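You operate a simulated robot arm through the tools that you are given. There is no shell and no other tool.

Carry out the task below with a simulated two-armed robot. There is one attempt and no reset: what you move stays moved.

## Task
Swap the slim meter and its grey block at position 40 for the grey link on the table.
Fine: meter into the long black tray, block on the table; clamp the link; the sensor stays parked and bypass 40 stays off. Set down upright: grey block.
Where things are to end (x, y in the base frame): slim meter within 30 mm of [380, 120]; grey block within 30 mm of [380, -40].

Only the result counts: the job must be done as asked and must still hold three seconds after the hand-in. Knocking over, shifting, dropping, spilling or breaking anything else fails it.

## Robot
Two 6-joint arms with two-finger parallel grippers on one trunk that stands fixed in place. Base frame: the origin is at the foot of the trunk, x ahead of it, y to its left, z up; the work surface is at about z = 660. Lengths are in mm, angles in degrees, forces in N, time in s.
The left shoulder is at [-77, 177, 832], the right one opposite. With the tool pointing down near the work surface each hand reaches from about 300 to 740 mm from the base axis, measured 20 degrees to its own side. Payload 1.57 kg a hand.
Tool frame (each hand has its own): the origin (TCP) lies between the finger pads and is the grasp point; the fingertips stand 30 mm ahead of it; z points along the fingers, y is the line along which they close. The gripper opens to 80 mm. The fingers are 17 mm wide and 12 mm thick; the gripper's body (40 by 82 mm) begins 80 mm behind the TCP.
Orientation is that of the tool frame in the base frame, as [roll, pitch, yaw] about the fixed x, y, z axes, in that order (R = Rz(yaw) Ry(pitch) Rx(roll)). With the fingers straight down and closing along the base's y, the tool's x points along the base's -x, its y along +y and its z along -z.

## Interface
- The arms move only by the tool step_arm. It takes "left_deltas", "right_deltas" or both (then of equal length, played together; a hand with none holds still); each is a list of rows, each a list of 7 numbers: the turn, a rotation vector about the base's x, y, z in units of 8 degrees (1.0 is 8 degrees), then the shift along the base's x, y, z in units of 50 mm (1.0 is 50 mm), then the closure, from 0 (fully open) to 1 (shut). In form: [[rx, ry, rz, x, y, z, grip], ...]. A call has 1 to 20 rows; each row shifts and turns the commanded pose from where the row before left it. A call with a number of a shift or a turn outside -1 to 1 is refused whole. Rows are played at 5 a second. More than 50 mm and 8.6 degrees between two rows, or a gripper value outside its range, and nothing of the call is played. A pose out of reach is approached as far as the arm can. The call stops where the force on the tool passes 90 N (or 10 N more than at its start, if that is more) or the arm is blocked; 0.2 s more then pass. The fingers move at their own pace (about 72 mm/s each) and stop on an object; they squeeze with about 41 N. The grip force told is the motor's: it shows also when the fingers shut on nothing. Time passes only in rows, and 0.2 s behind the last, so rows that do not move let the fingers close. It gives the time, the measured TCP pose, the force on the tool (base axes), the opening and the grip force at its end, in the units of the frame above (readings bear some noise), with the torque about the TCP (base axes, N m) and any sound that the robot's microphone picked up.
- Cameras (640 x 400 px; columns grow to the right, rows downward): "scene" is now at [42.2, -5.5, 1565.3]; the picture's right is [-0.06, -1.00, 0.00], its down [-0.66, 0.04, -0.75] and it looks along [0.75, -0.04, -0.66] (base axes); focal length 292 px, centre (320, 200). "left" rides on the left gripper at [72, 7, -122] in its tool frame; the picture's right is [-0.09, 1.00, 0.00], its down [-0.84, -0.08, -0.54] and it looks along [-0.54, -0.05, 0.84] (tool axes); focal length 238 px, centre (320, 200). "right" rides on the right gripper at [72, -7, -122] in its tool frame; the picture's right is [0.09, 1.00, 0.00], its down [-0.84, 0.08, -0.54] and it looks along [-0.54, 0.05, 0.84] (tool axes); focal length 238 px, centre (320, 200). There is no depth. A picture from a camera that has moved, and an enlarged one, comes with that camera's place and axes in the base frame and with its lens.
- capture(camera): a new picture of that camera. No time passes.
- raise_lower(by): moves the trunk up (or, below 0, down) by that many mm; the arms and the scene camera ride with it, the base frame stays. It gives what a move gives, with no picture.
- aim_head(pan, tilt): turns the head with the scene camera to pan (to the left, within 143 degrees either way) and tilt (down, from -29 to 69), counted from straight ahead of the robot (the tilt from the chest, where the trunk bows). It gives what a move gives.
- enlarge(camera, box): a new picture of the part [left, top, right, bottom] of that camera's present view, enlarged. No time passes.
- sign_off(): hands the job in; it is judged then, once.

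Places have to be worked out from the pictures, the camera data and where the tool is seen. Open the grippers and draw the arms clear of the work before you hand the job in, unless the task says otherwise.

The tools are called as a command line: name --argument value ..., lists and objects as JSON in quotes. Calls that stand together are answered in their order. step_arm: Moves the arms, as the interface text tells. Its arguments: {"type":"object","properties":{"left_deltas":{"type":"array","items":{"type":"array","items":{"type":"number"}}},"right_deltas":{"type":"array","items":{"type":"array","items":{"type":"number"}}}},"required":[]} The other tools are called the same way: raise_lower (by) moves the trunk up or down; aim_head (pan, tilt) turns the head that bears the scene camera; capture (camera) takes a picture; enlarge (camera, box) takes an enlarged picture of a part of a camera's view; sign_off () hands the job in.

At the start:

```text
t: 0.0
left_position: [385.1, 150.4, 1302.3]
left_ee_rot: [-179.9, 0.1, 180.0]
left_contact_force: [-0.4, -0.3, 0.4]
left_ft_torque: [0.02, 0.0, 0.0]
left_gripper_width: 80.1
left_grasp_force: 0.0
right_position: [378.9, -165.4, 1309.0]
right_ee_rot: [179.9, 0.0, 180.0]
right_contact_force: [-0.2, 0.1, 0.6]
right_ft_torque: [0.04, 0.03, -0.01]
right_gripper_width: 80.2
right_grasp_force: 0.0
trunk travel left (down, up): [-275.0, 53.0]
head pan, tilt (commanded): [-3.3, 41.7]
```

scene: 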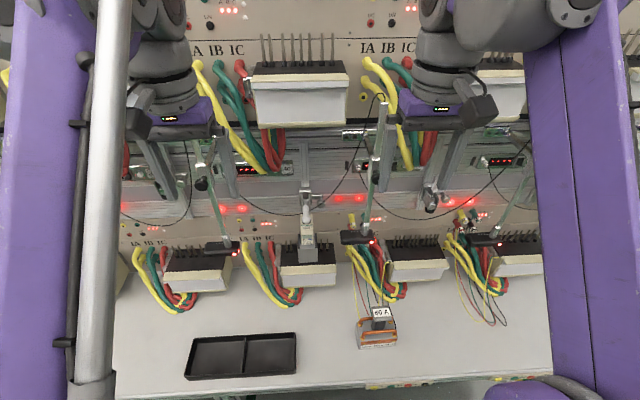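
right: 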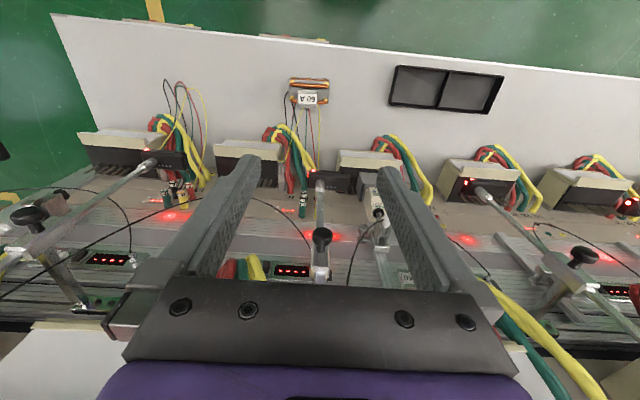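
left: 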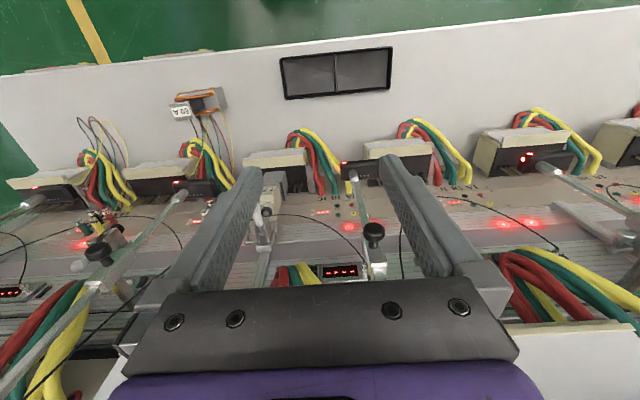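

The pictures show a meter-test rack with several positions; I need a closer look before moving anything. I'll enlarge different parts of the scene view.

enlarge --camera "scene" --box '[110, 200, 350, 350]'

enlarge --camera "scene" --box '[320, 200, 560, 350]'

enlarge --camera "scene" --box '[200, 100, 440, 250]'

enlarge --camera "scene" --box '[160, 250, 480, 400]'

```text
2.67 times, centred on (230, 275) of scene
camera zoom: at [42.2, -5.5, 1565.3], right [-0.06, -1.0, 0.0], down [-0.66, 0.04, -0.75], along [0.75, -0.04, -0.66], focal length 778 px, centre (560, 0)
```

zoom: 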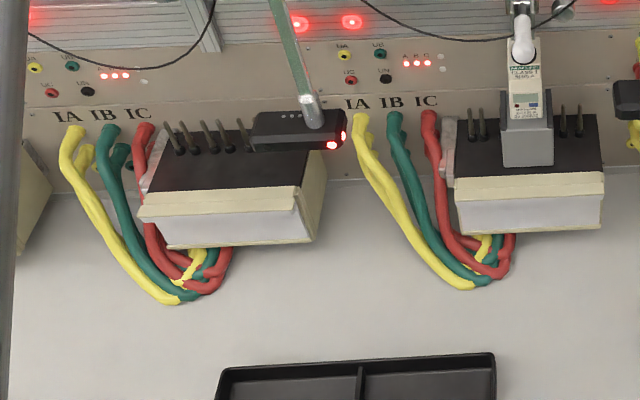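

```text
2.67 times, centred on (440, 275) of scene
camera zoom: at [42.2, -5.5, 1565.3], right [-0.06, -1.0, 0.0], down [-0.66, 0.04, -0.75], along [0.75, -0.04, -0.66], focal length 778 px, centre (0, 0)
```

zoom: 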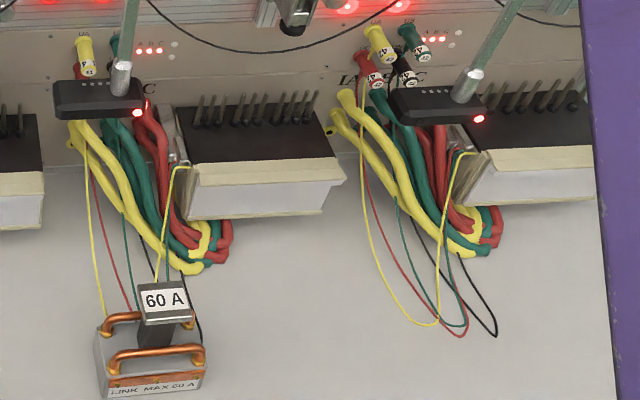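

```text
2.67 times, centred on (320, 175) of scene
camera zoom: at [42.2, -5.5, 1565.3], right [-0.06, -1.0, 0.0], down [-0.66, 0.04, -0.75], along [0.75, -0.04, -0.66], focal length 778 px, centre (320, 267)
```

zoom: 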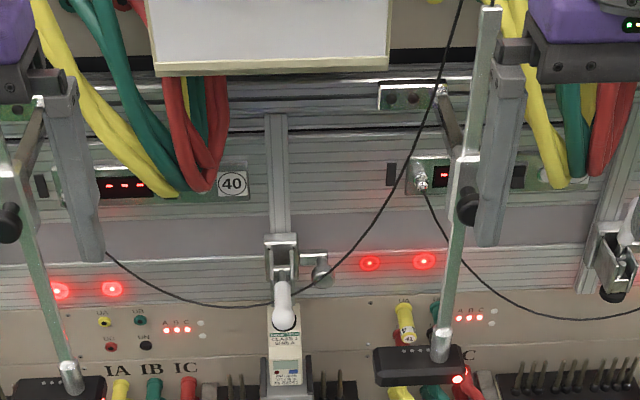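

```text
2.00 times, centred on (320, 325) of scene
camera zoom: at [42.2, -5.5, 1565.3], right [-0.06, -1.0, 0.0], down [-0.66, 0.04, -0.75], along [0.75, -0.04, -0.66], focal length 584 px, centre (320, -50)
```

zoom: 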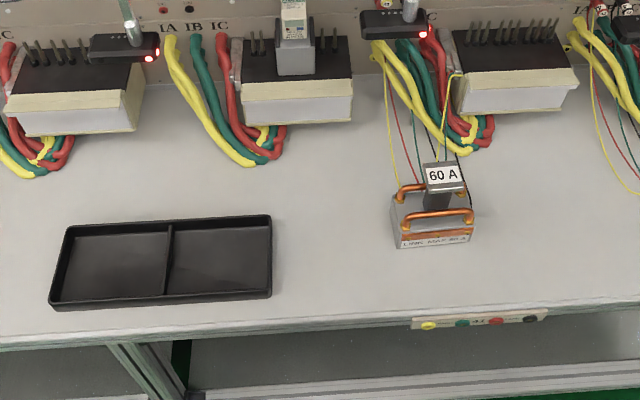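

I'll look around with the head to understand the rack, the panels, bypass controls and labels before moving the arms.

aim_head --pan -3.3 --tilt 60

capture --camera "scene"

enlarge --camera "right" --box '[200, 60, 520, 260]'

enlarge --camera "left" --box '[160, 60, 480, 260]'

```text
t: 0.8
left_position: [385.0, 149.3, 1302.2]
left_ee_rot: [180.0, -0.1, -179.9]
left_contact_force: [-0.1, 0.0, 0.3]
left_ft_torque: [-0.01, 0.0, 0.0]
left_gripper_width: 80.5
left_grasp_force: 0.0
right_position: [379.4, -165.7, 1307.5]
right_ee_rot: [-180.0, -0.1, -180.0]
right_contact_force: [0.6, 0.2, 0.1]
right_ft_torque: [-0.01, -0.02, 0.0]
right_gripper_width: 79.8
right_grasp_force: 0.2
trunk travel left (down, up): [-275.0, 53.0]
head pan, tilt (commanded): [-3.3, 60.0]
```

```text
taken
camera scene: at [25.0, -4.5, 1541.1], right [-0.06, -1.0, 0.0], down [-0.86, 0.05, -0.5], along [0.5, -0.03, -0.87], focal length 292 px, centre (320, 200)
```

scene: 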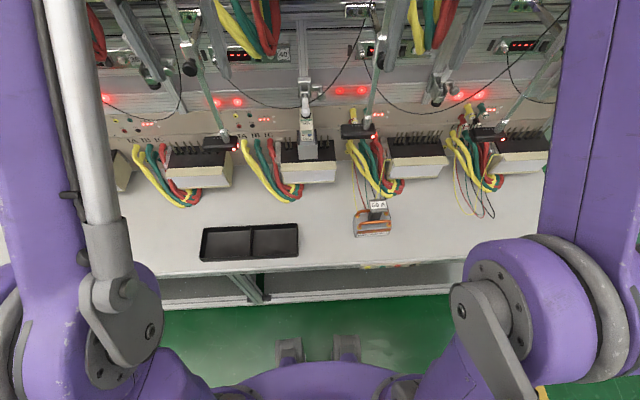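

```text
2.00 times, centred on (360, 160) of right
camera zoom: at [306.2, -171.1, 1429.8], right [-0.09, 1.0, 0.0], down [0.84, 0.08, 0.54], along [0.54, 0.05, -0.84], focal length 477 px, centre (240, 280)
```

zoom: 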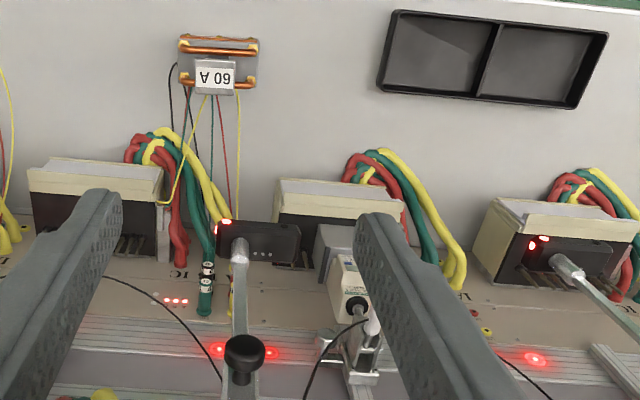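

```text
2.00 times, centred on (320, 160) of left
camera zoom: at [312.2, 158.2, 1423.4], right [0.09, 1.0, 0.0], down [0.84, -0.08, 0.54], along [0.54, -0.05, -0.84], focal length 477 px, centre (320, 280)
```

zoom: 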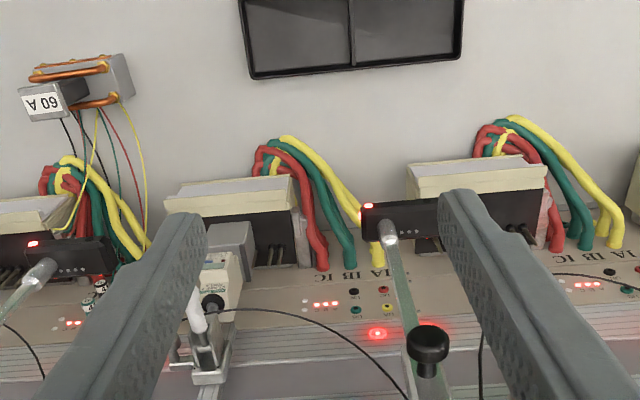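

The upper tier sits above position 40, so I must lower the hands before going forward. I'll lower the right hand in front of the lower tier and use its camera for a close look.

step_arm --right_deltas '[[0, 0, 0, 0, 0, -1, 0], [0, 0, 0, 0, 0, -1, 0], [0, 0, 0, 0, 0, -1, 0], [0, 0, 0, 0, 0, -1, 0], [0, 0, 0, 0, 0, -1, 0], [0, 0, 0, 0.4, 0.4, -0.6, 0], [0, 0, 0, 0.4, 0.4, 0, 0]]'

capture --camera "right"

aim_head --pan 0 --tilt 45

capture --camera "scene"

```text
t: 2.4
left_position: [385.4, 151.5, 1302.3]
left_ee_rot: [179.9, 0.0, 180.0]
left_contact_force: [-0.3, 0.9, 0.3]
left_ft_torque: [-0.01, -0.03, -0.01]
left_gripper_width: 80.0
left_grasp_force: 0.0
right_position: [420.9, -124.2, 1026.1]
right_ee_rot: [-180.0, 0.0, 180.0]
right_contact_force: [-1.0, 0.2, -0.4]
right_ft_torque: [-0.01, -0.04, 0.0]
right_gripper_width: 79.9
right_grasp_force: 0.1
trunk travel left (down, up): [-275.0, 53.0]
head pan, tilt (commanded): [-3.3, 60.0]
```

```text
taken
camera right: at [347.5, -130.7, 1148.5], right [-0.09, 1.0, 0.0], down [0.84, 0.08, 0.54], along [0.54, 0.05, -0.84], focal length 238 px, centre (320, 200)
```

right: 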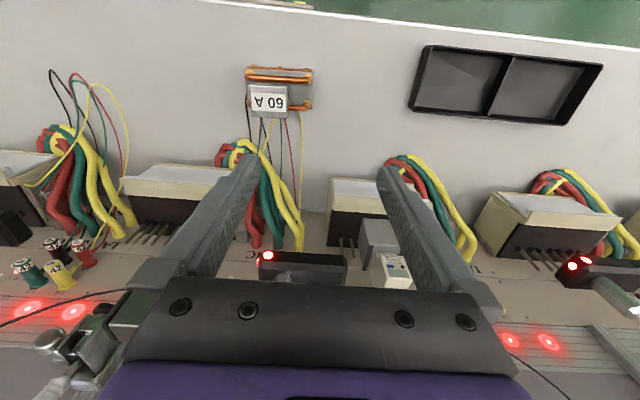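

```text
t: 3.2
left_position: [384.6, 150.5, 1301.9]
left_ee_rot: [180.0, 0.0, -180.0]
left_contact_force: [0.5, -0.6, -0.1]
left_ft_torque: [-0.01, 0.06, 0.0]
left_gripper_width: 79.7
left_grasp_force: 0.0
right_position: [420.7, -124.7, 1026.7]
right_ee_rot: [180.0, 0.0, 180.0]
right_contact_force: [0.6, 0.3, 0.2]
right_ft_torque: [-0.01, -0.02, -0.02]
right_gripper_width: 79.8
right_grasp_force: 0.1
trunk travel left (down, up): [-275.0, 53.0]
head pan, tilt (commanded): [0.0, 45.0]
```

```text
taken
camera scene: at [39.8, -0.7, 1560.4], right [0.0, -1.0, 0.0], down [-0.71, 0.0, -0.71], along [0.71, 0.0, -0.71], focal length 292 px, centre (320, 200)
```

scene: 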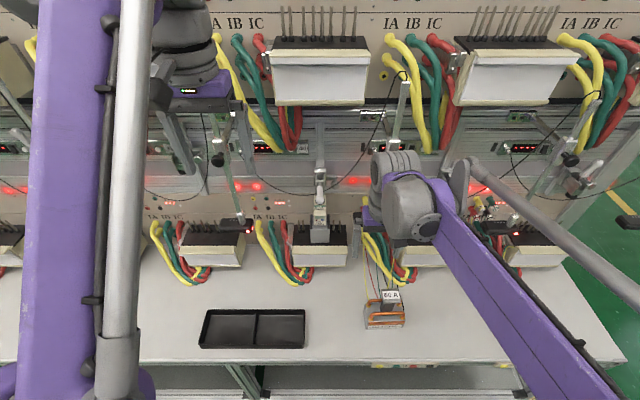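

The right hand is now in front of the lower tier. I'll enlarge the scene view at position 40 for the clamp, meter and block details.

enlarge --camera "scene" --box '[240, 120, 400, 220]'

enlarge --camera "scene" --box '[240, 190, 400, 290]'

enlarge --camera "scene" --box '[320, 260, 480, 360]'

enlarge --camera "right" --box '[220, 140, 460, 290]'

```text
4.00 times, centred on (320, 170) of scene
camera zoom: at [39.8, -0.7, 1560.4], right [0.0, -1.0, 0.0], down [-0.71, 0.0, -0.71], along [0.71, 0.0, -0.71], focal length 1167 px, centre (320, 320)
```

zoom: 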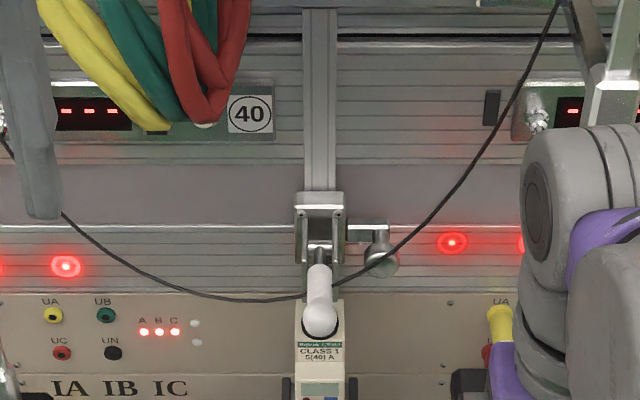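

```text
4.00 times, centred on (320, 240) of scene
camera zoom: at [39.8, -0.7, 1560.4], right [0.0, -1.0, 0.0], down [-0.71, 0.0, -0.71], along [0.71, 0.0, -0.71], focal length 1167 px, centre (320, 40)
```

zoom: 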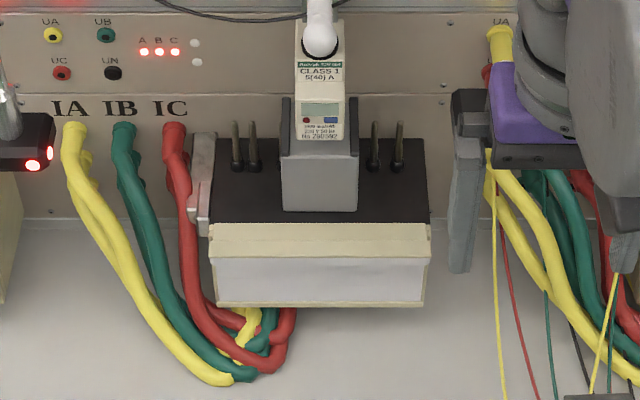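

```text
4.00 times, centred on (400, 310) of scene
camera zoom: at [39.8, -0.7, 1560.4], right [0.0, -1.0, 0.0], down [-0.71, 0.0, -0.71], along [0.71, 0.0, -0.71], focal length 1167 px, centre (0, -240)
```

zoom: 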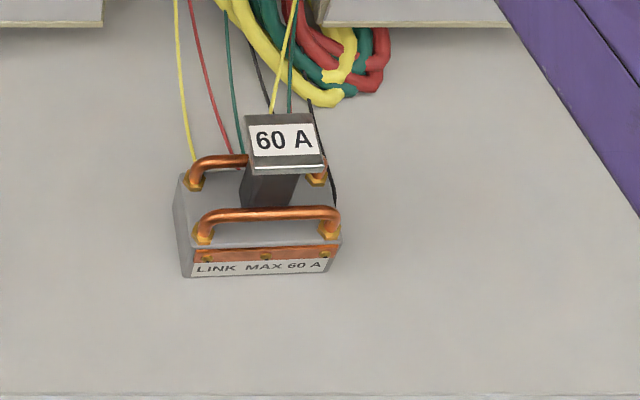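

```text
2.67 times, centred on (340, 215) of right
camera zoom: at [347.0, -131.0, 1148.9], right [-0.09, 1.0, 0.0], down [0.84, 0.08, 0.54], along [0.54, 0.05, -0.84], focal length 636 px, centre (267, 160)
```

zoom: 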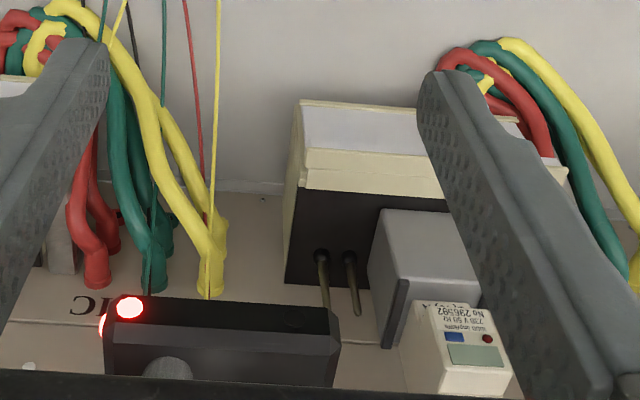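

The socket box top comes out at about z 805, x 587–678, y ±87, with the block and meter in its middle. I'll zoom on the clamp with the left camera, which still has its high view, and on neighbouring positions.

enlarge --camera "left" --box '[200, 160, 320, 260]'

enlarge --camera "left" --box '[0, 140, 200, 280]'

enlarge --camera "scene" --box '[130, 100, 290, 200]'

enlarge --camera "scene" --box '[480, 100, 640, 260]'

```text
4.00 times, centred on (260, 210) of left
camera zoom: at [312.3, 158.3, 1423.4], right [0.09, 1.0, 0.0], down [0.84, -0.08, 0.54], along [0.54, -0.05, -0.84], focal length 953 px, centre (560, 160)
```

zoom: 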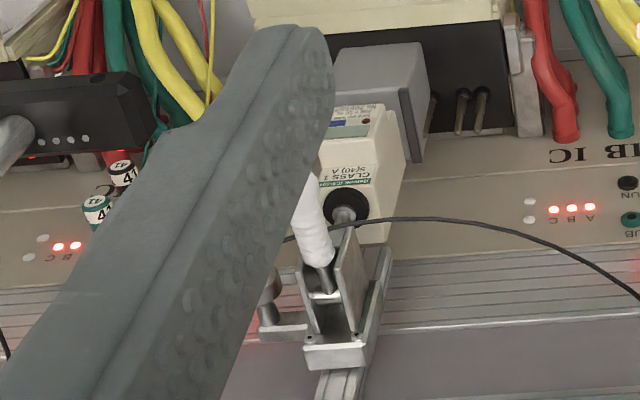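

```text
2.86 times, centred on (100, 210) of left
camera zoom: at [312.3, 158.3, 1423.4], right [0.09, 1.0, 0.0], down [0.84, -0.08, 0.54], along [0.54, -0.05, -0.84], focal length 681 px, centre (949, 171)
```

zoom: 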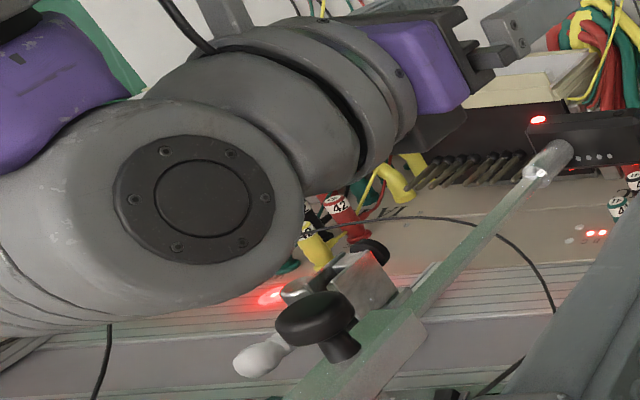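

```text
4.00 times, centred on (210, 150) of scene
camera zoom: at [39.8, -0.7, 1560.4], right [0.0, -1.0, 0.0], down [-0.71, 0.0, -0.71], along [0.71, 0.0, -0.71], focal length 1167 px, centre (760, 400)
```

zoom: 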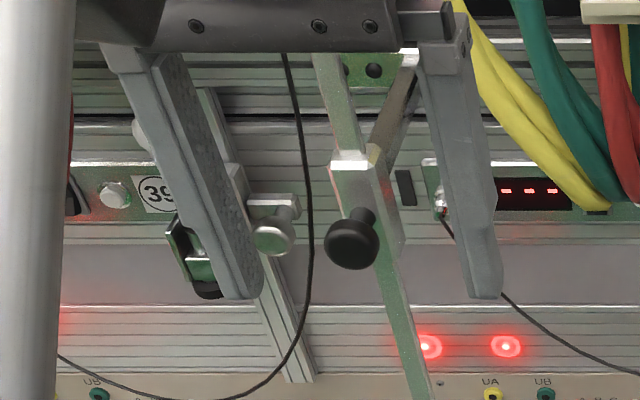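

```text
2.50 times, centred on (560, 180) of scene
camera zoom: at [39.8, -0.7, 1560.4], right [0.0, -1.0, 0.0], down [-0.71, 0.0, -0.71], along [0.71, 0.0, -0.71], focal length 729 px, centre (-280, 250)
```

zoom: 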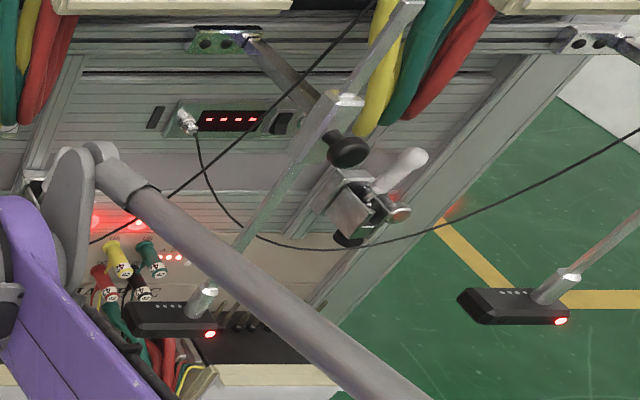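

Sensor 40 (black box right of the clamp) and the strip switch by the label are things to avoid. Next I bring the right hand back over the table to view the link up close, and the left hand down to view the clamp from its side.

step_arm --right_deltas '[[0, 0, 0, -0.8, -0.5, -0.2, 0], [0, 0, 0, -0.8, -0.5, -0.5, 0], [0, 0, 0, -0.7, -0.3, -0.5, 0]]' --left_deltas '[[0, 0, 0, -0.5, 0, -1, 0], [0, 0, 0, -0.5, 0, -1, 0], [0, 0, 0, 0, 0.3, -1, 0]]'

capture --camera "right"

capture --camera "left"

capture --camera "scene"

```text
refused: row 1 steps farther than a row can; nothing moved
```

```text
taken
camera right: at [347.0, -131.0, 1148.9], right [-0.09, 1.0, 0.0], down [0.84, 0.08, 0.54], along [0.54, 0.05, -0.84], focal length 238 px, centre (320, 200)
```

right: 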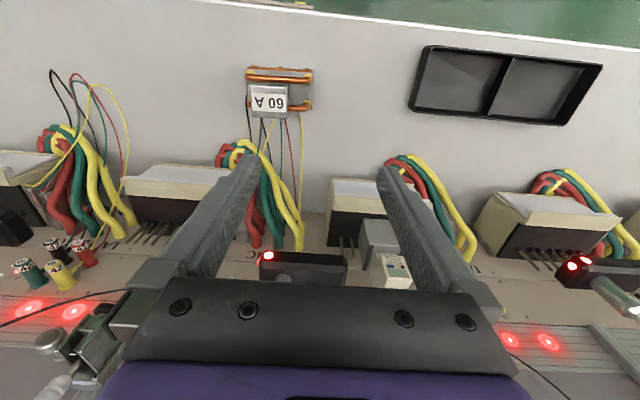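

```text
taken
camera left: at [312.3, 158.3, 1423.4], right [0.09, 1.0, 0.0], down [0.84, -0.08, 0.54], along [0.54, -0.05, -0.84], focal length 238 px, centre (320, 200)
```

left: 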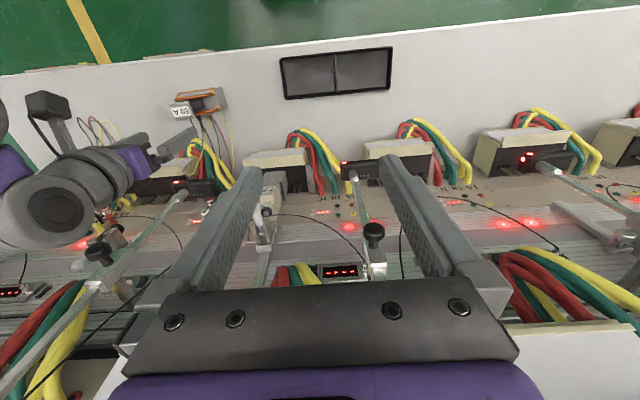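

```text
taken
camera scene: at [39.8, -0.7, 1560.4], right [0.0, -1.0, 0.0], down [-0.71, 0.0, -0.71], along [0.71, 0.0, -0.71], focal length 292 px, centre (320, 200)
```

scene: 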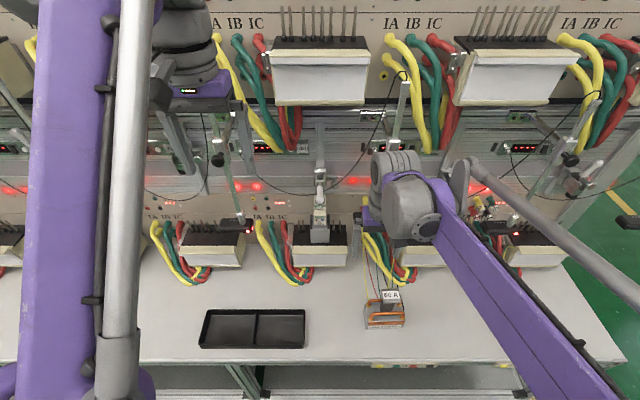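

The shift per row is bounded as a vector of 50 mm, so I resend with smaller rows, same targets.

step_arm --right_deltas '[[0, 0, 0, -0.6, -0.4, -0.3, 0], [0, 0, 0, -0.6, -0.4, -0.3, 0], [0, 0, 0, -0.6, -0.4, -0.3, 0], [0, 0, 0, -0.5, -0.1, -0.3, 0]]' --left_deltas '[[0, 0, 0, -0.4, 0, -0.9, 0], [0, 0, 0, -0.4, 0, -0.9, 0], [0, 0, 0, -0.2, 0.2, -0.9, 0], [0, 0, 0, 0, 0.2, -0.9, 0]]'

capture --camera "right"

capture --camera "left"

capture --camera "scene"

```text
t: 4.2
left_position: [336.1, 170.6, 1121.3]
left_ee_rot: [180.0, 0.1, 179.9]
left_contact_force: [0.0, -0.3, -0.4]
left_ft_torque: [-0.02, -0.02, 0.02]
left_gripper_width: 80.0
left_grasp_force: 0.0
right_position: [303.4, -188.8, 967.4]
right_ee_rot: [-179.9, 0.0, 180.0]
right_contact_force: [-0.5, 0.8, -0.5]
right_ft_torque: [0.0, -0.01, 0.0]
right_gripper_width: 80.3
right_grasp_force: 0.0
trunk travel left (down, up): [-275.0, 53.0]
head pan, tilt (commanded): [0.0, 45.0]
```

```text
taken
camera right: at [230.2, -194.9, 1089.3], right [-0.09, 1.0, 0.0], down [0.84, 0.08, 0.54], along [0.54, 0.05, -0.84], focal length 238 px, centre (320, 200)
```

right: 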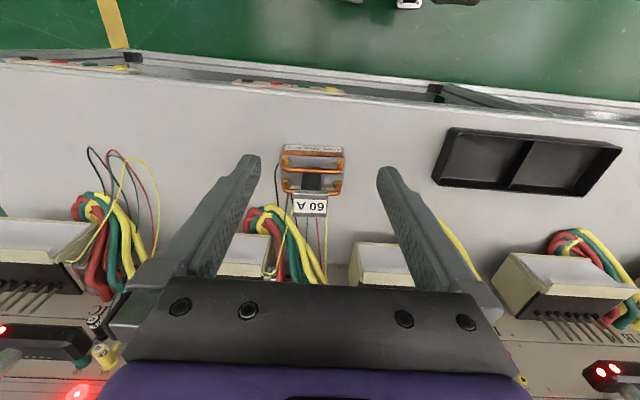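

```text
taken
camera left: at [262.0, 178.4, 1242.9], right [0.09, 1.0, 0.0], down [0.84, -0.08, 0.54], along [0.54, -0.05, -0.84], focal length 238 px, centre (320, 200)
```

left: 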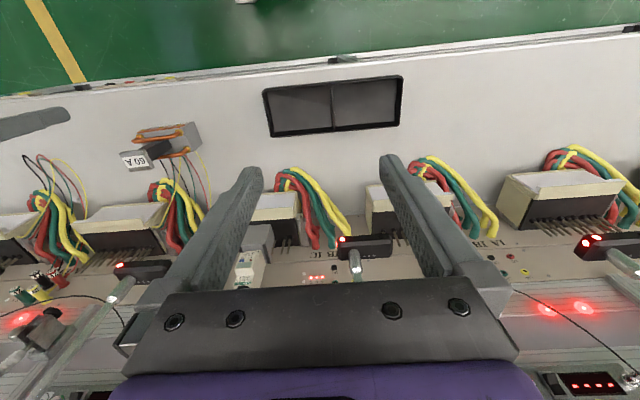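

```text
taken
camera scene: at [39.6, -0.4, 1560.5], right [0.0, -1.0, 0.0], down [-0.71, 0.0, -0.71], along [0.71, 0.0, -0.71], focal length 292 px, centre (320, 200)
```

scene: 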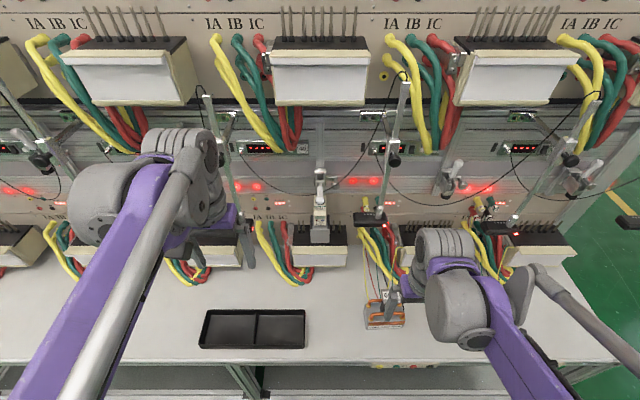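

Now the scene camera has a clear view of clamp 40, clamp 41 and sensor 40. I'll enlarge those and the link.

enlarge --camera "scene" --box '[410, 140, 500, 200]'

enlarge --camera "scene" --box '[270, 150, 420, 250]'

enlarge --camera "right" --box '[250, 120, 380, 240]'

enlarge --camera "left" --box '[60, 90, 260, 220]'

enlarge --camera "scene" --box '[250, 0, 400, 110]'

```text
6.67 times, centred on (455, 170) of scene
camera zoom: at [39.6, -0.4, 1560.5], right [0.0, -1.0, 0.0], down [-0.71, 0.0, -0.71], along [0.71, 0.0, -0.71], focal length 1945 px, centre (-580, 400)
```

zoom: 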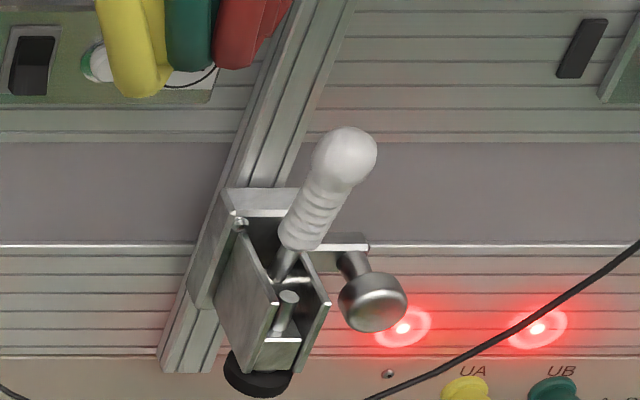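

```text
4.00 times, centred on (345, 200) of scene
camera zoom: at [39.6, -0.4, 1560.5], right [0.0, -1.0, 0.0], down [-0.71, 0.0, -0.71], along [0.71, 0.0, -0.71], focal length 1167 px, centre (220, 200)
```

zoom: 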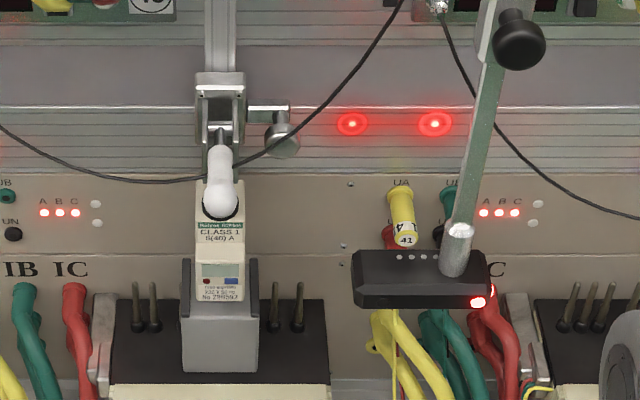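

```text
3.33 times, centred on (315, 180) of right
camera zoom: at [230.2, -194.9, 1089.3], right [-0.09, 1.0, 0.0], down [0.84, 0.08, 0.54], along [0.54, 0.05, -0.84], focal length 794 px, centre (337, 267)
```

zoom: 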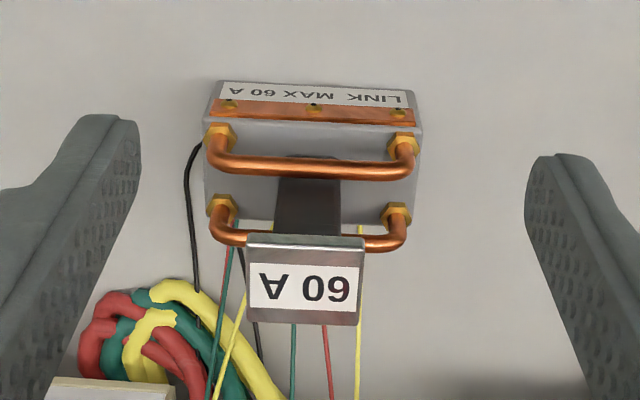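

```text
3.08 times, centred on (160, 155) of left
camera zoom: at [262.0, 178.4, 1242.9], right [0.09, 1.0, 0.0], down [0.84, -0.08, 0.54], along [0.54, -0.05, -0.84], focal length 733 px, centre (812, 338)
```

zoom: 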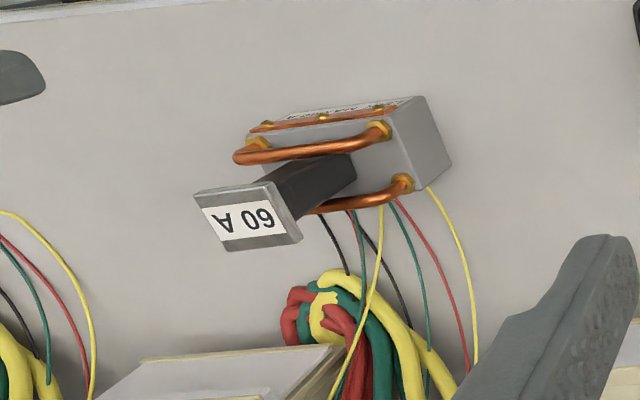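

```text
3.64 times, centred on (325, 55) of scene
camera zoom: at [39.6, -0.4, 1560.5], right [0.0, -1.0, 0.0], down [-0.71, 0.0, -0.71], along [0.71, 0.0, -0.71], focal length 1061 px, centre (302, 727)
```

zoom: 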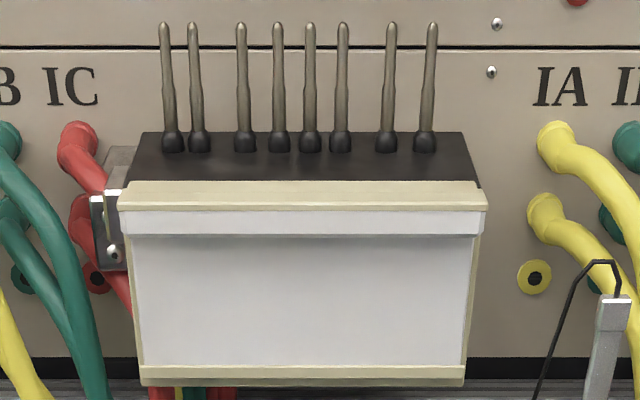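

The open clamp at 41 shows handle up / foot raised, while clamp 40's handle points toward me with its foot on the meter. I'll bring the left hand in front of position 40, tilted forward, for a nearly frontal close-up between its fingers.

step_arm --left_deltas '[[0, -0.83, 0, 0.42, -0.57, -0.5, 0], [0, -0.83, 0, 0.42, -0.57, -0.5, 0], [0, -0.83, 0, 0.42, -0.57, -0.5, 0], [0, -0.83, 0, 0.42, -0.57, -0.5, 0], [0, -0.83, 0, 0.42, -0.57, -0.5, 0], [0, -0.83, 0, 0.42, -0.57, -0.5, 0]]'

capture --camera "left"

capture --camera "scene"

```text
t: 5.6
left_position: [463.3, -0.1, 972.5]
left_ee_rot: [-180.0, 39.8, 180.0]
left_contact_force: [0.4, 0.5, -0.2]
left_ft_torque: [0.04, 0.0, 0.01]
left_gripper_width: 80.1
left_grasp_force: 0.0
right_position: [305.7, -189.3, 967.2]
right_ee_rot: [180.0, 0.0, -179.9]
right_contact_force: [-0.4, 0.9, 1.2]
right_ft_torque: [-0.02, 0.01, -0.01]
right_gripper_width: 80.0
right_grasp_force: 0.1
trunk travel left (down, up): [-275.0, 53.0]
head pan, tilt (commanded): [0.0, 45.0]
```

```text
taken
camera left: at [328.7, 7.0, 1018.6], right [0.07, 1.0, 0.06], down [0.29, -0.08, 0.95], along [0.95, -0.05, -0.3], focal length 238 px, centre (320, 200)
```

left: 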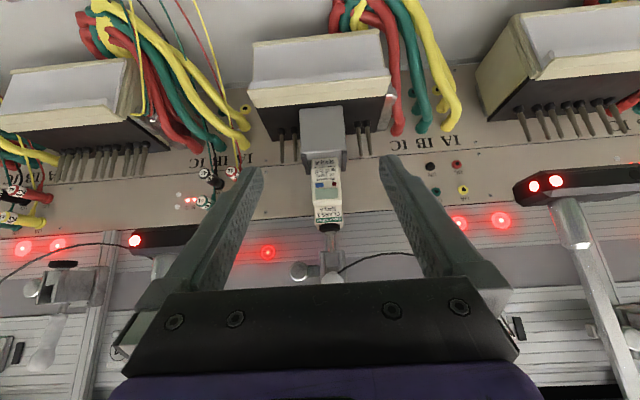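

```text
taken
camera scene: at [40.9, -1.6, 1560.5], right [0.0, -1.0, 0.0], down [-0.71, 0.0, -0.71], along [0.71, 0.0, -0.71], focal length 292 px, centre (320, 200)
```

scene: 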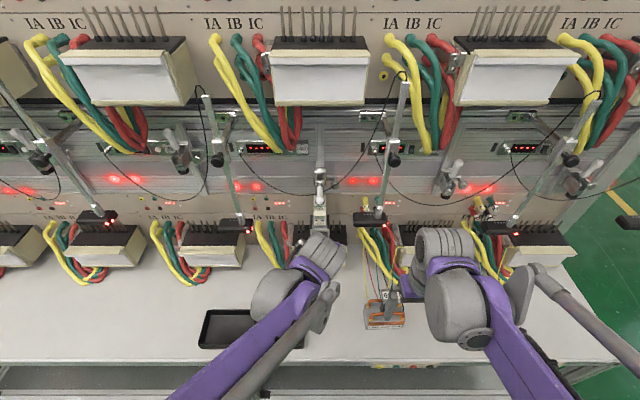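

Good frontal view. I enlarge the meter/clamp at 40 and the open clamp at 41 (left side of this image).

enlarge --camera "left" --box '[260, 90, 400, 290]'

enlarge --camera "left" --box '[0, 220, 140, 380]'

enlarge --camera "left" --box '[40, 0, 280, 170]'

```text
2.00 times, centred on (330, 190) of left
camera zoom: at [328.7, 7.0, 1018.6], right [0.07, 1.0, 0.06], down [0.29, -0.08, 0.95], along [0.95, -0.05, -0.3], focal length 477 px, centre (300, 220)
```

zoom: 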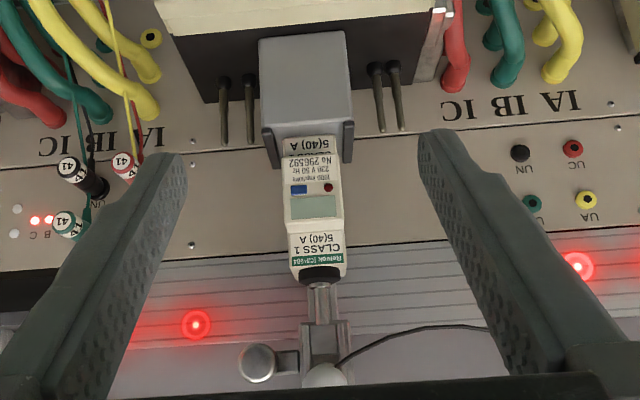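

```text
2.50 times, centred on (70, 300) of left
camera zoom: at [328.7, 7.0, 1018.6], right [0.07, 1.0, 0.06], down [0.29, -0.08, 0.95], along [0.95, -0.05, -0.3], focal length 596 px, centre (945, -50)
```

zoom: 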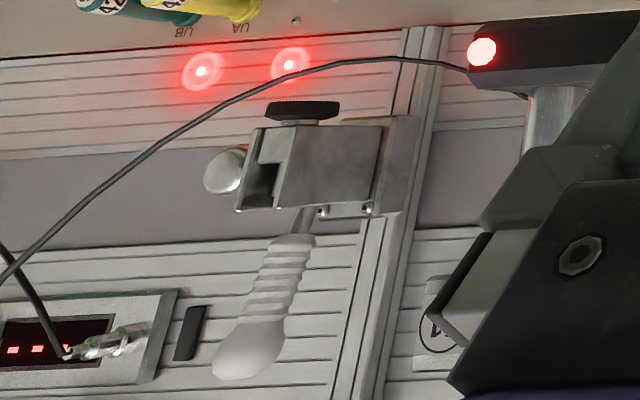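

```text
2.35 times, centred on (160, 85) of left
camera zoom: at [328.7, 7.0, 1018.6], right [0.07, 1.0, 0.06], down [0.29, -0.08, 0.95], along [0.95, -0.05, -0.3], focal length 561 px, centre (696, 471)
```

zoom: 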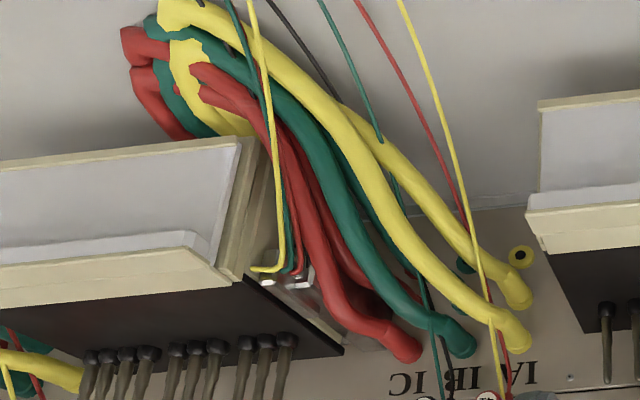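

The view is upside down but clear; I'll zoom harder on the block/meter interface and on the clamp handle.

enlarge --camera "left" --box '[285, 95, 365, 185]'

enlarge --camera "left" --box '[285, 180, 365, 285]'

enlarge --camera "scene" --box '[290, 160, 350, 250]'

```text
4.44 times, centred on (325, 140) of left
camera zoom: at [328.7, 7.0, 1018.6], right [0.07, 1.0, 0.06], down [0.29, -0.08, 0.95], along [0.95, -0.05, -0.3], focal length 1059 px, centre (298, 467)
```

zoom: 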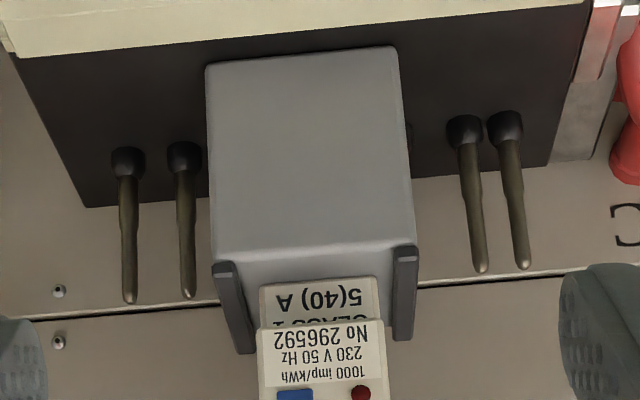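

```text
3.81 times, centred on (325, 232) of left
camera zoom: at [328.7, 7.0, 1018.6], right [0.07, 1.0, 0.06], down [0.29, -0.08, 0.95], along [0.95, -0.05, -0.3], focal length 908 px, centre (301, 76)
```

zoom: 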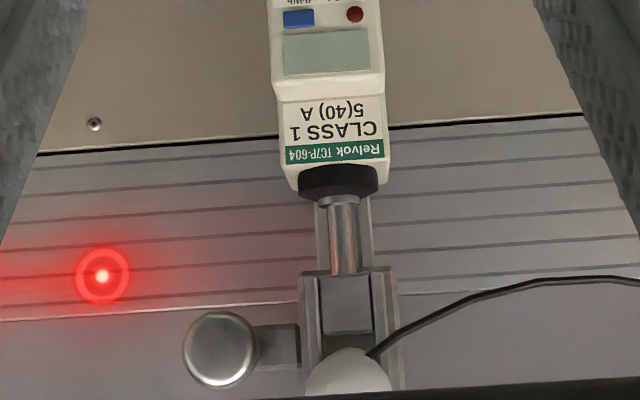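

```text
4.44 times, centred on (320, 205) of scene
camera zoom: at [40.9, -1.6, 1560.5], right [0.0, -1.0, 0.0], down [-0.71, 0.0, -0.71], along [0.71, 0.0, -0.71], focal length 1297 px, centre (320, 178)
```

zoom: 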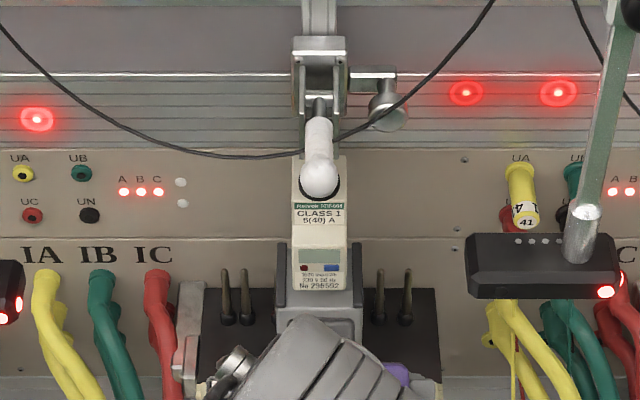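

The meter stands on the block between small side ridges, foot on its top at about z 957; clamp 41 shows an open foot near z 983. I need the link's exact height, so I bring the right hand low in front of the link with the camera looking nearly horizontally.

step_arm --right_deltas '[[0, -1, 0, 0, 0, -0.7, 0], [0, -1, 0, 0, 0, -0.7, 0], [0, -1, 0, 0, 0, -0.7, 0], [0, -1, 0, 0, 0, -0.7, 0], [0, -1, 0, 0, 0, -0.7, 0]]'

capture --camera "right"

enlarge --camera "right" --box '[220, 60, 420, 270]'

```text
t: 6.8
left_position: [461.1, -0.9, 972.2]
left_ee_rot: [-179.9, 39.9, -179.9]
left_contact_force: [0.1, 0.1, 1.2]
left_ft_torque: [0.01, 0.01, 0.01]
left_gripper_width: 80.1
left_grasp_force: 0.0
right_position: [315.3, -188.7, 822.3]
right_ee_rot: [-180.0, 40.1, 180.0]
right_contact_force: [-0.3, -0.2, 0.7]
right_ft_torque: [-0.01, 0.0, -0.02]
right_gripper_width: 80.0
right_grasp_force: 0.1
right hand out of reach, approached as far as the arm can: row 5
trunk travel left (down, up): [-275.0, 53.0]
head pan, tilt (commanded): [0.0, 45.0]
```

```text
taken
camera right: at [179.9, -194.8, 869.3], right [-0.07, 1.0, -0.06], down [0.29, 0.08, 0.95], along [0.95, 0.05, -0.3], focal length 238 px, centre (320, 200)
```

right: 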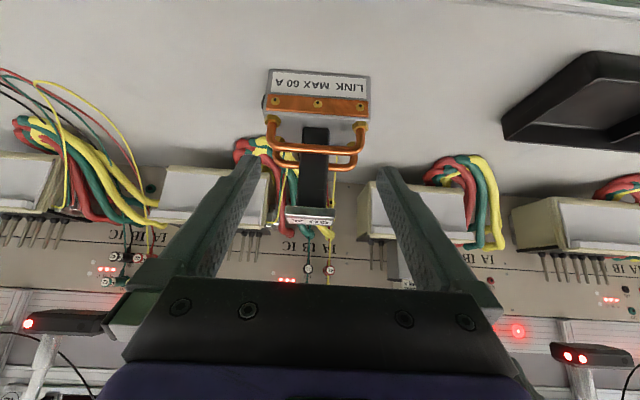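

```text
1.90 times, centred on (320, 165) of right
camera zoom: at [179.9, -194.8, 869.3], right [-0.07, 1.0, -0.06], down [0.29, 0.08, 0.95], along [0.95, 0.05, -0.3], focal length 454 px, centre (320, 267)
```

zoom: 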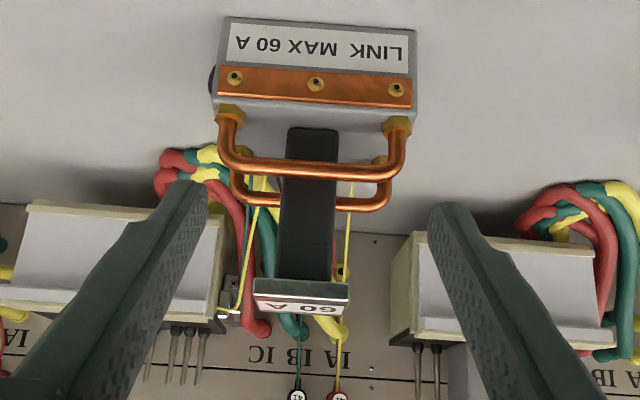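

The link is about 156 mm tall (matching the stack height) with a 26 mm dark stem and a 47 mm cap; its body is ~104 × 55 × 57 mm. Now I prepare to open clamp 40: left hand turns to point horizontally forward with fingers shut, still well in front of the handle.

step_arm --left_deltas '[[0, -0.9, 0, -0.2, 0, 0.05, 1], [0, -0.9, 0, -0.2, 0, 0.05, 1], [0, -0.9, 0, 0, 0, 0.05, 1], [0, -0.9, 0, 0, 0, 0.05, 1], [0, -0.9, 0, 0, 0, 0.05, 1], [0, -0.9, 0, 0, 0, 0.05, 1], [0, -0.86, 0, 0, 0.03, 0.05, 1]]'

capture --camera "left"

capture --camera "scene"

```text
t: 8.4
left_position: [442.8, -0.0, 989.3]
left_ee_rot: [22.1, 90.0, 22.0]
left_contact_force: [-0.1, 0.0, -0.5]
left_ft_torque: [0.0, 0.01, 0.01]
left_gripper_width: 0.2
left_grasp_force: 21.8
right_position: [314.3, -189.7, 822.9]
right_ee_rot: [180.0, 39.9, 180.0]
right_contact_force: [-0.2, 0.0, -0.4]
right_ft_torque: [-0.03, 0.02, 0.01]
right_gripper_width: 80.1
right_grasp_force: 0.1
trunk travel left (down, up): [-275.0, 53.0]
head pan, tilt (commanded): [0.0, 45.0]
```

```text
taken
camera left: at [318.6, 8.4, 916.7], right [0.0, 1.0, 0.09], down [-0.54, -0.08, 0.84], along [0.84, -0.05, 0.54], focal length 238 px, centre (320, 200)
```

left: 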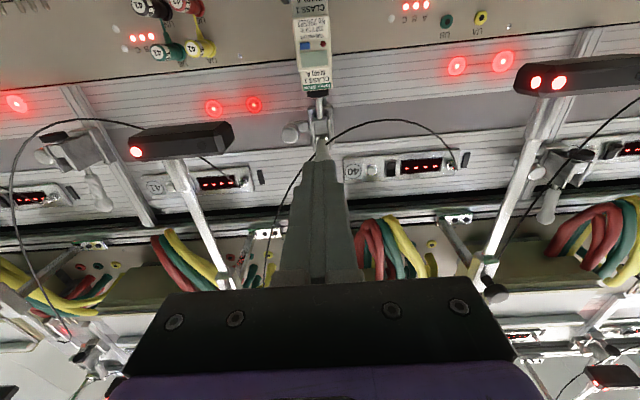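

```text
taken
camera scene: at [40.4, -1.0, 1560.5], right [0.0, -1.0, 0.0], down [-0.71, 0.0, -0.71], along [0.71, 0.0, -0.71], focal length 292 px, centre (320, 200)
```

scene: 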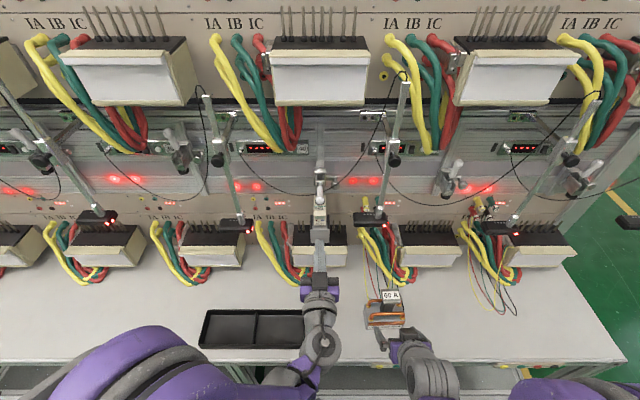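

Left hand is horizontal and shut in front of the clamp. A zoom from below helps refine the handle, foot and cable positions before moving in.

enlarge --camera "left" --box '[270, 70, 380, 190]'

enlarge --camera "scene" --box '[290, 160, 350, 250]'

enlarge --camera "scene" --box '[340, 270, 430, 350]'

```text
3.33 times, centred on (325, 130) of left
camera zoom: at [318.6, 8.4, 916.7], right [0.0, 1.0, 0.09], down [-0.54, -0.08, 0.84], along [0.84, -0.05, 0.54], focal length 794 px, centre (303, 433)
```

zoom: 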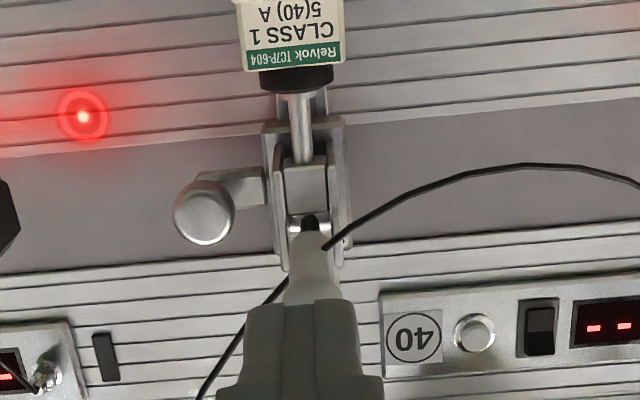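

```text
4.44 times, centred on (320, 205) of scene
camera zoom: at [40.4, -1.0, 1560.5], right [0.0, -1.0, 0.0], down [-0.71, 0.0, -0.71], along [0.71, 0.0, -0.71], focal length 1297 px, centre (320, 178)
```

zoom: 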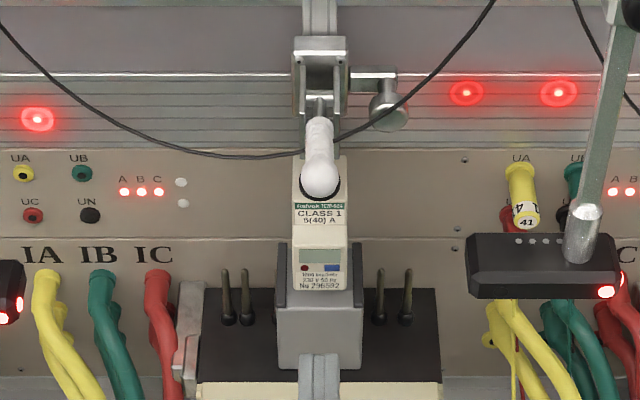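

```text
5.00 times, centred on (385, 310) of scene
camera zoom: at [40.4, -1.0, 1560.5], right [0.0, -1.0, 0.0], down [-0.71, 0.0, -0.71], along [0.71, 0.0, -0.71], focal length 1459 px, centre (-5, -350)
```

zoom: 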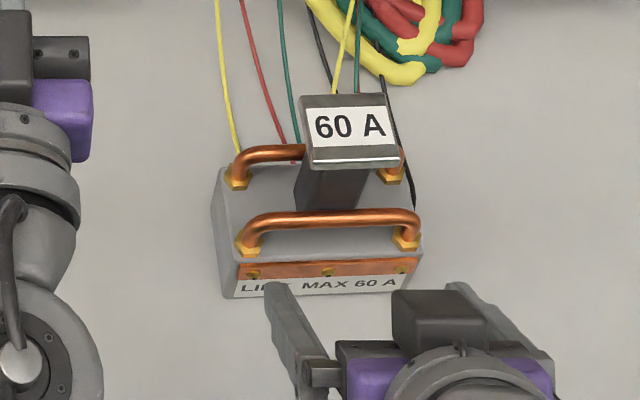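

Handle ball is centred around [578, 1, 1020] with ~20 mm space beneath. I slide the shut fingers forward under the handle, staying below it and above the meter.

step_arm --left_deltas '[[0, 0, 0, 0.8, 0, 0.03, 1], [0, 0, 0, 0.8, 0, 0, 1], [0, 0, 0, 0.7, 0, 0, 1]]'

enlarge --camera "scene" --box '[290, 160, 350, 250]'

capture --camera "left"

```text
t: 9.2
left_position: [555.4, 3.1, 991.3]
left_ee_rot: [173.3, 89.8, 173.2]
left_contact_force: [-0.5, -0.4, -1.2]
left_ft_torque: [0.04, -0.01, -0.02]
left_gripper_width: 0.0
left_grasp_force: 21.7
right_position: [315.9, -188.4, 822.5]
right_ee_rot: [-179.9, 39.9, -179.9]
right_contact_force: [-0.5, -1.0, 0.8]
right_ft_torque: [0.01, 0.03, -0.02]
right_gripper_width: 80.0
right_grasp_force: 0.0
trunk travel left (down, up): [-275.0, 53.0]
head pan, tilt (commanded): [0.0, 45.0]
```

```text
4.44 times, centred on (320, 205) of scene
camera zoom: at [40.7, -0.8, 1560.5], right [0.0, -1.0, 0.0], down [-0.71, 0.0, -0.71], along [0.71, 0.0, -0.71], focal length 1297 px, centre (320, 178)
```

zoom: 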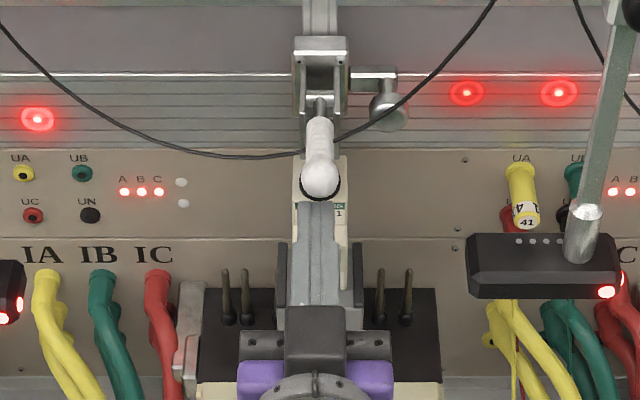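

```text
taken
camera left: at [432.2, 10.3, 917.9], right [0.0, 1.0, 0.09], down [-0.54, -0.08, 0.84], along [0.84, -0.05, 0.54], focal length 238 px, centre (320, 200)
```

left: 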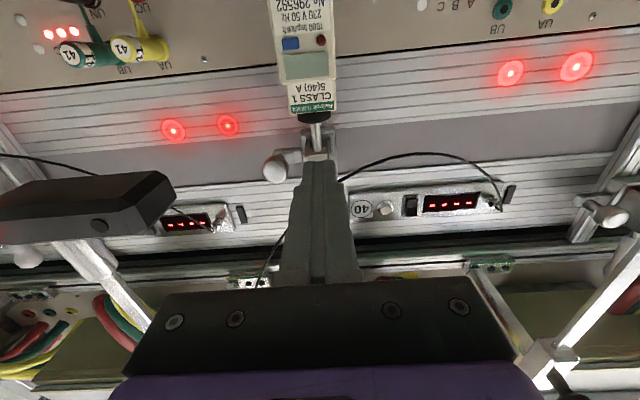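

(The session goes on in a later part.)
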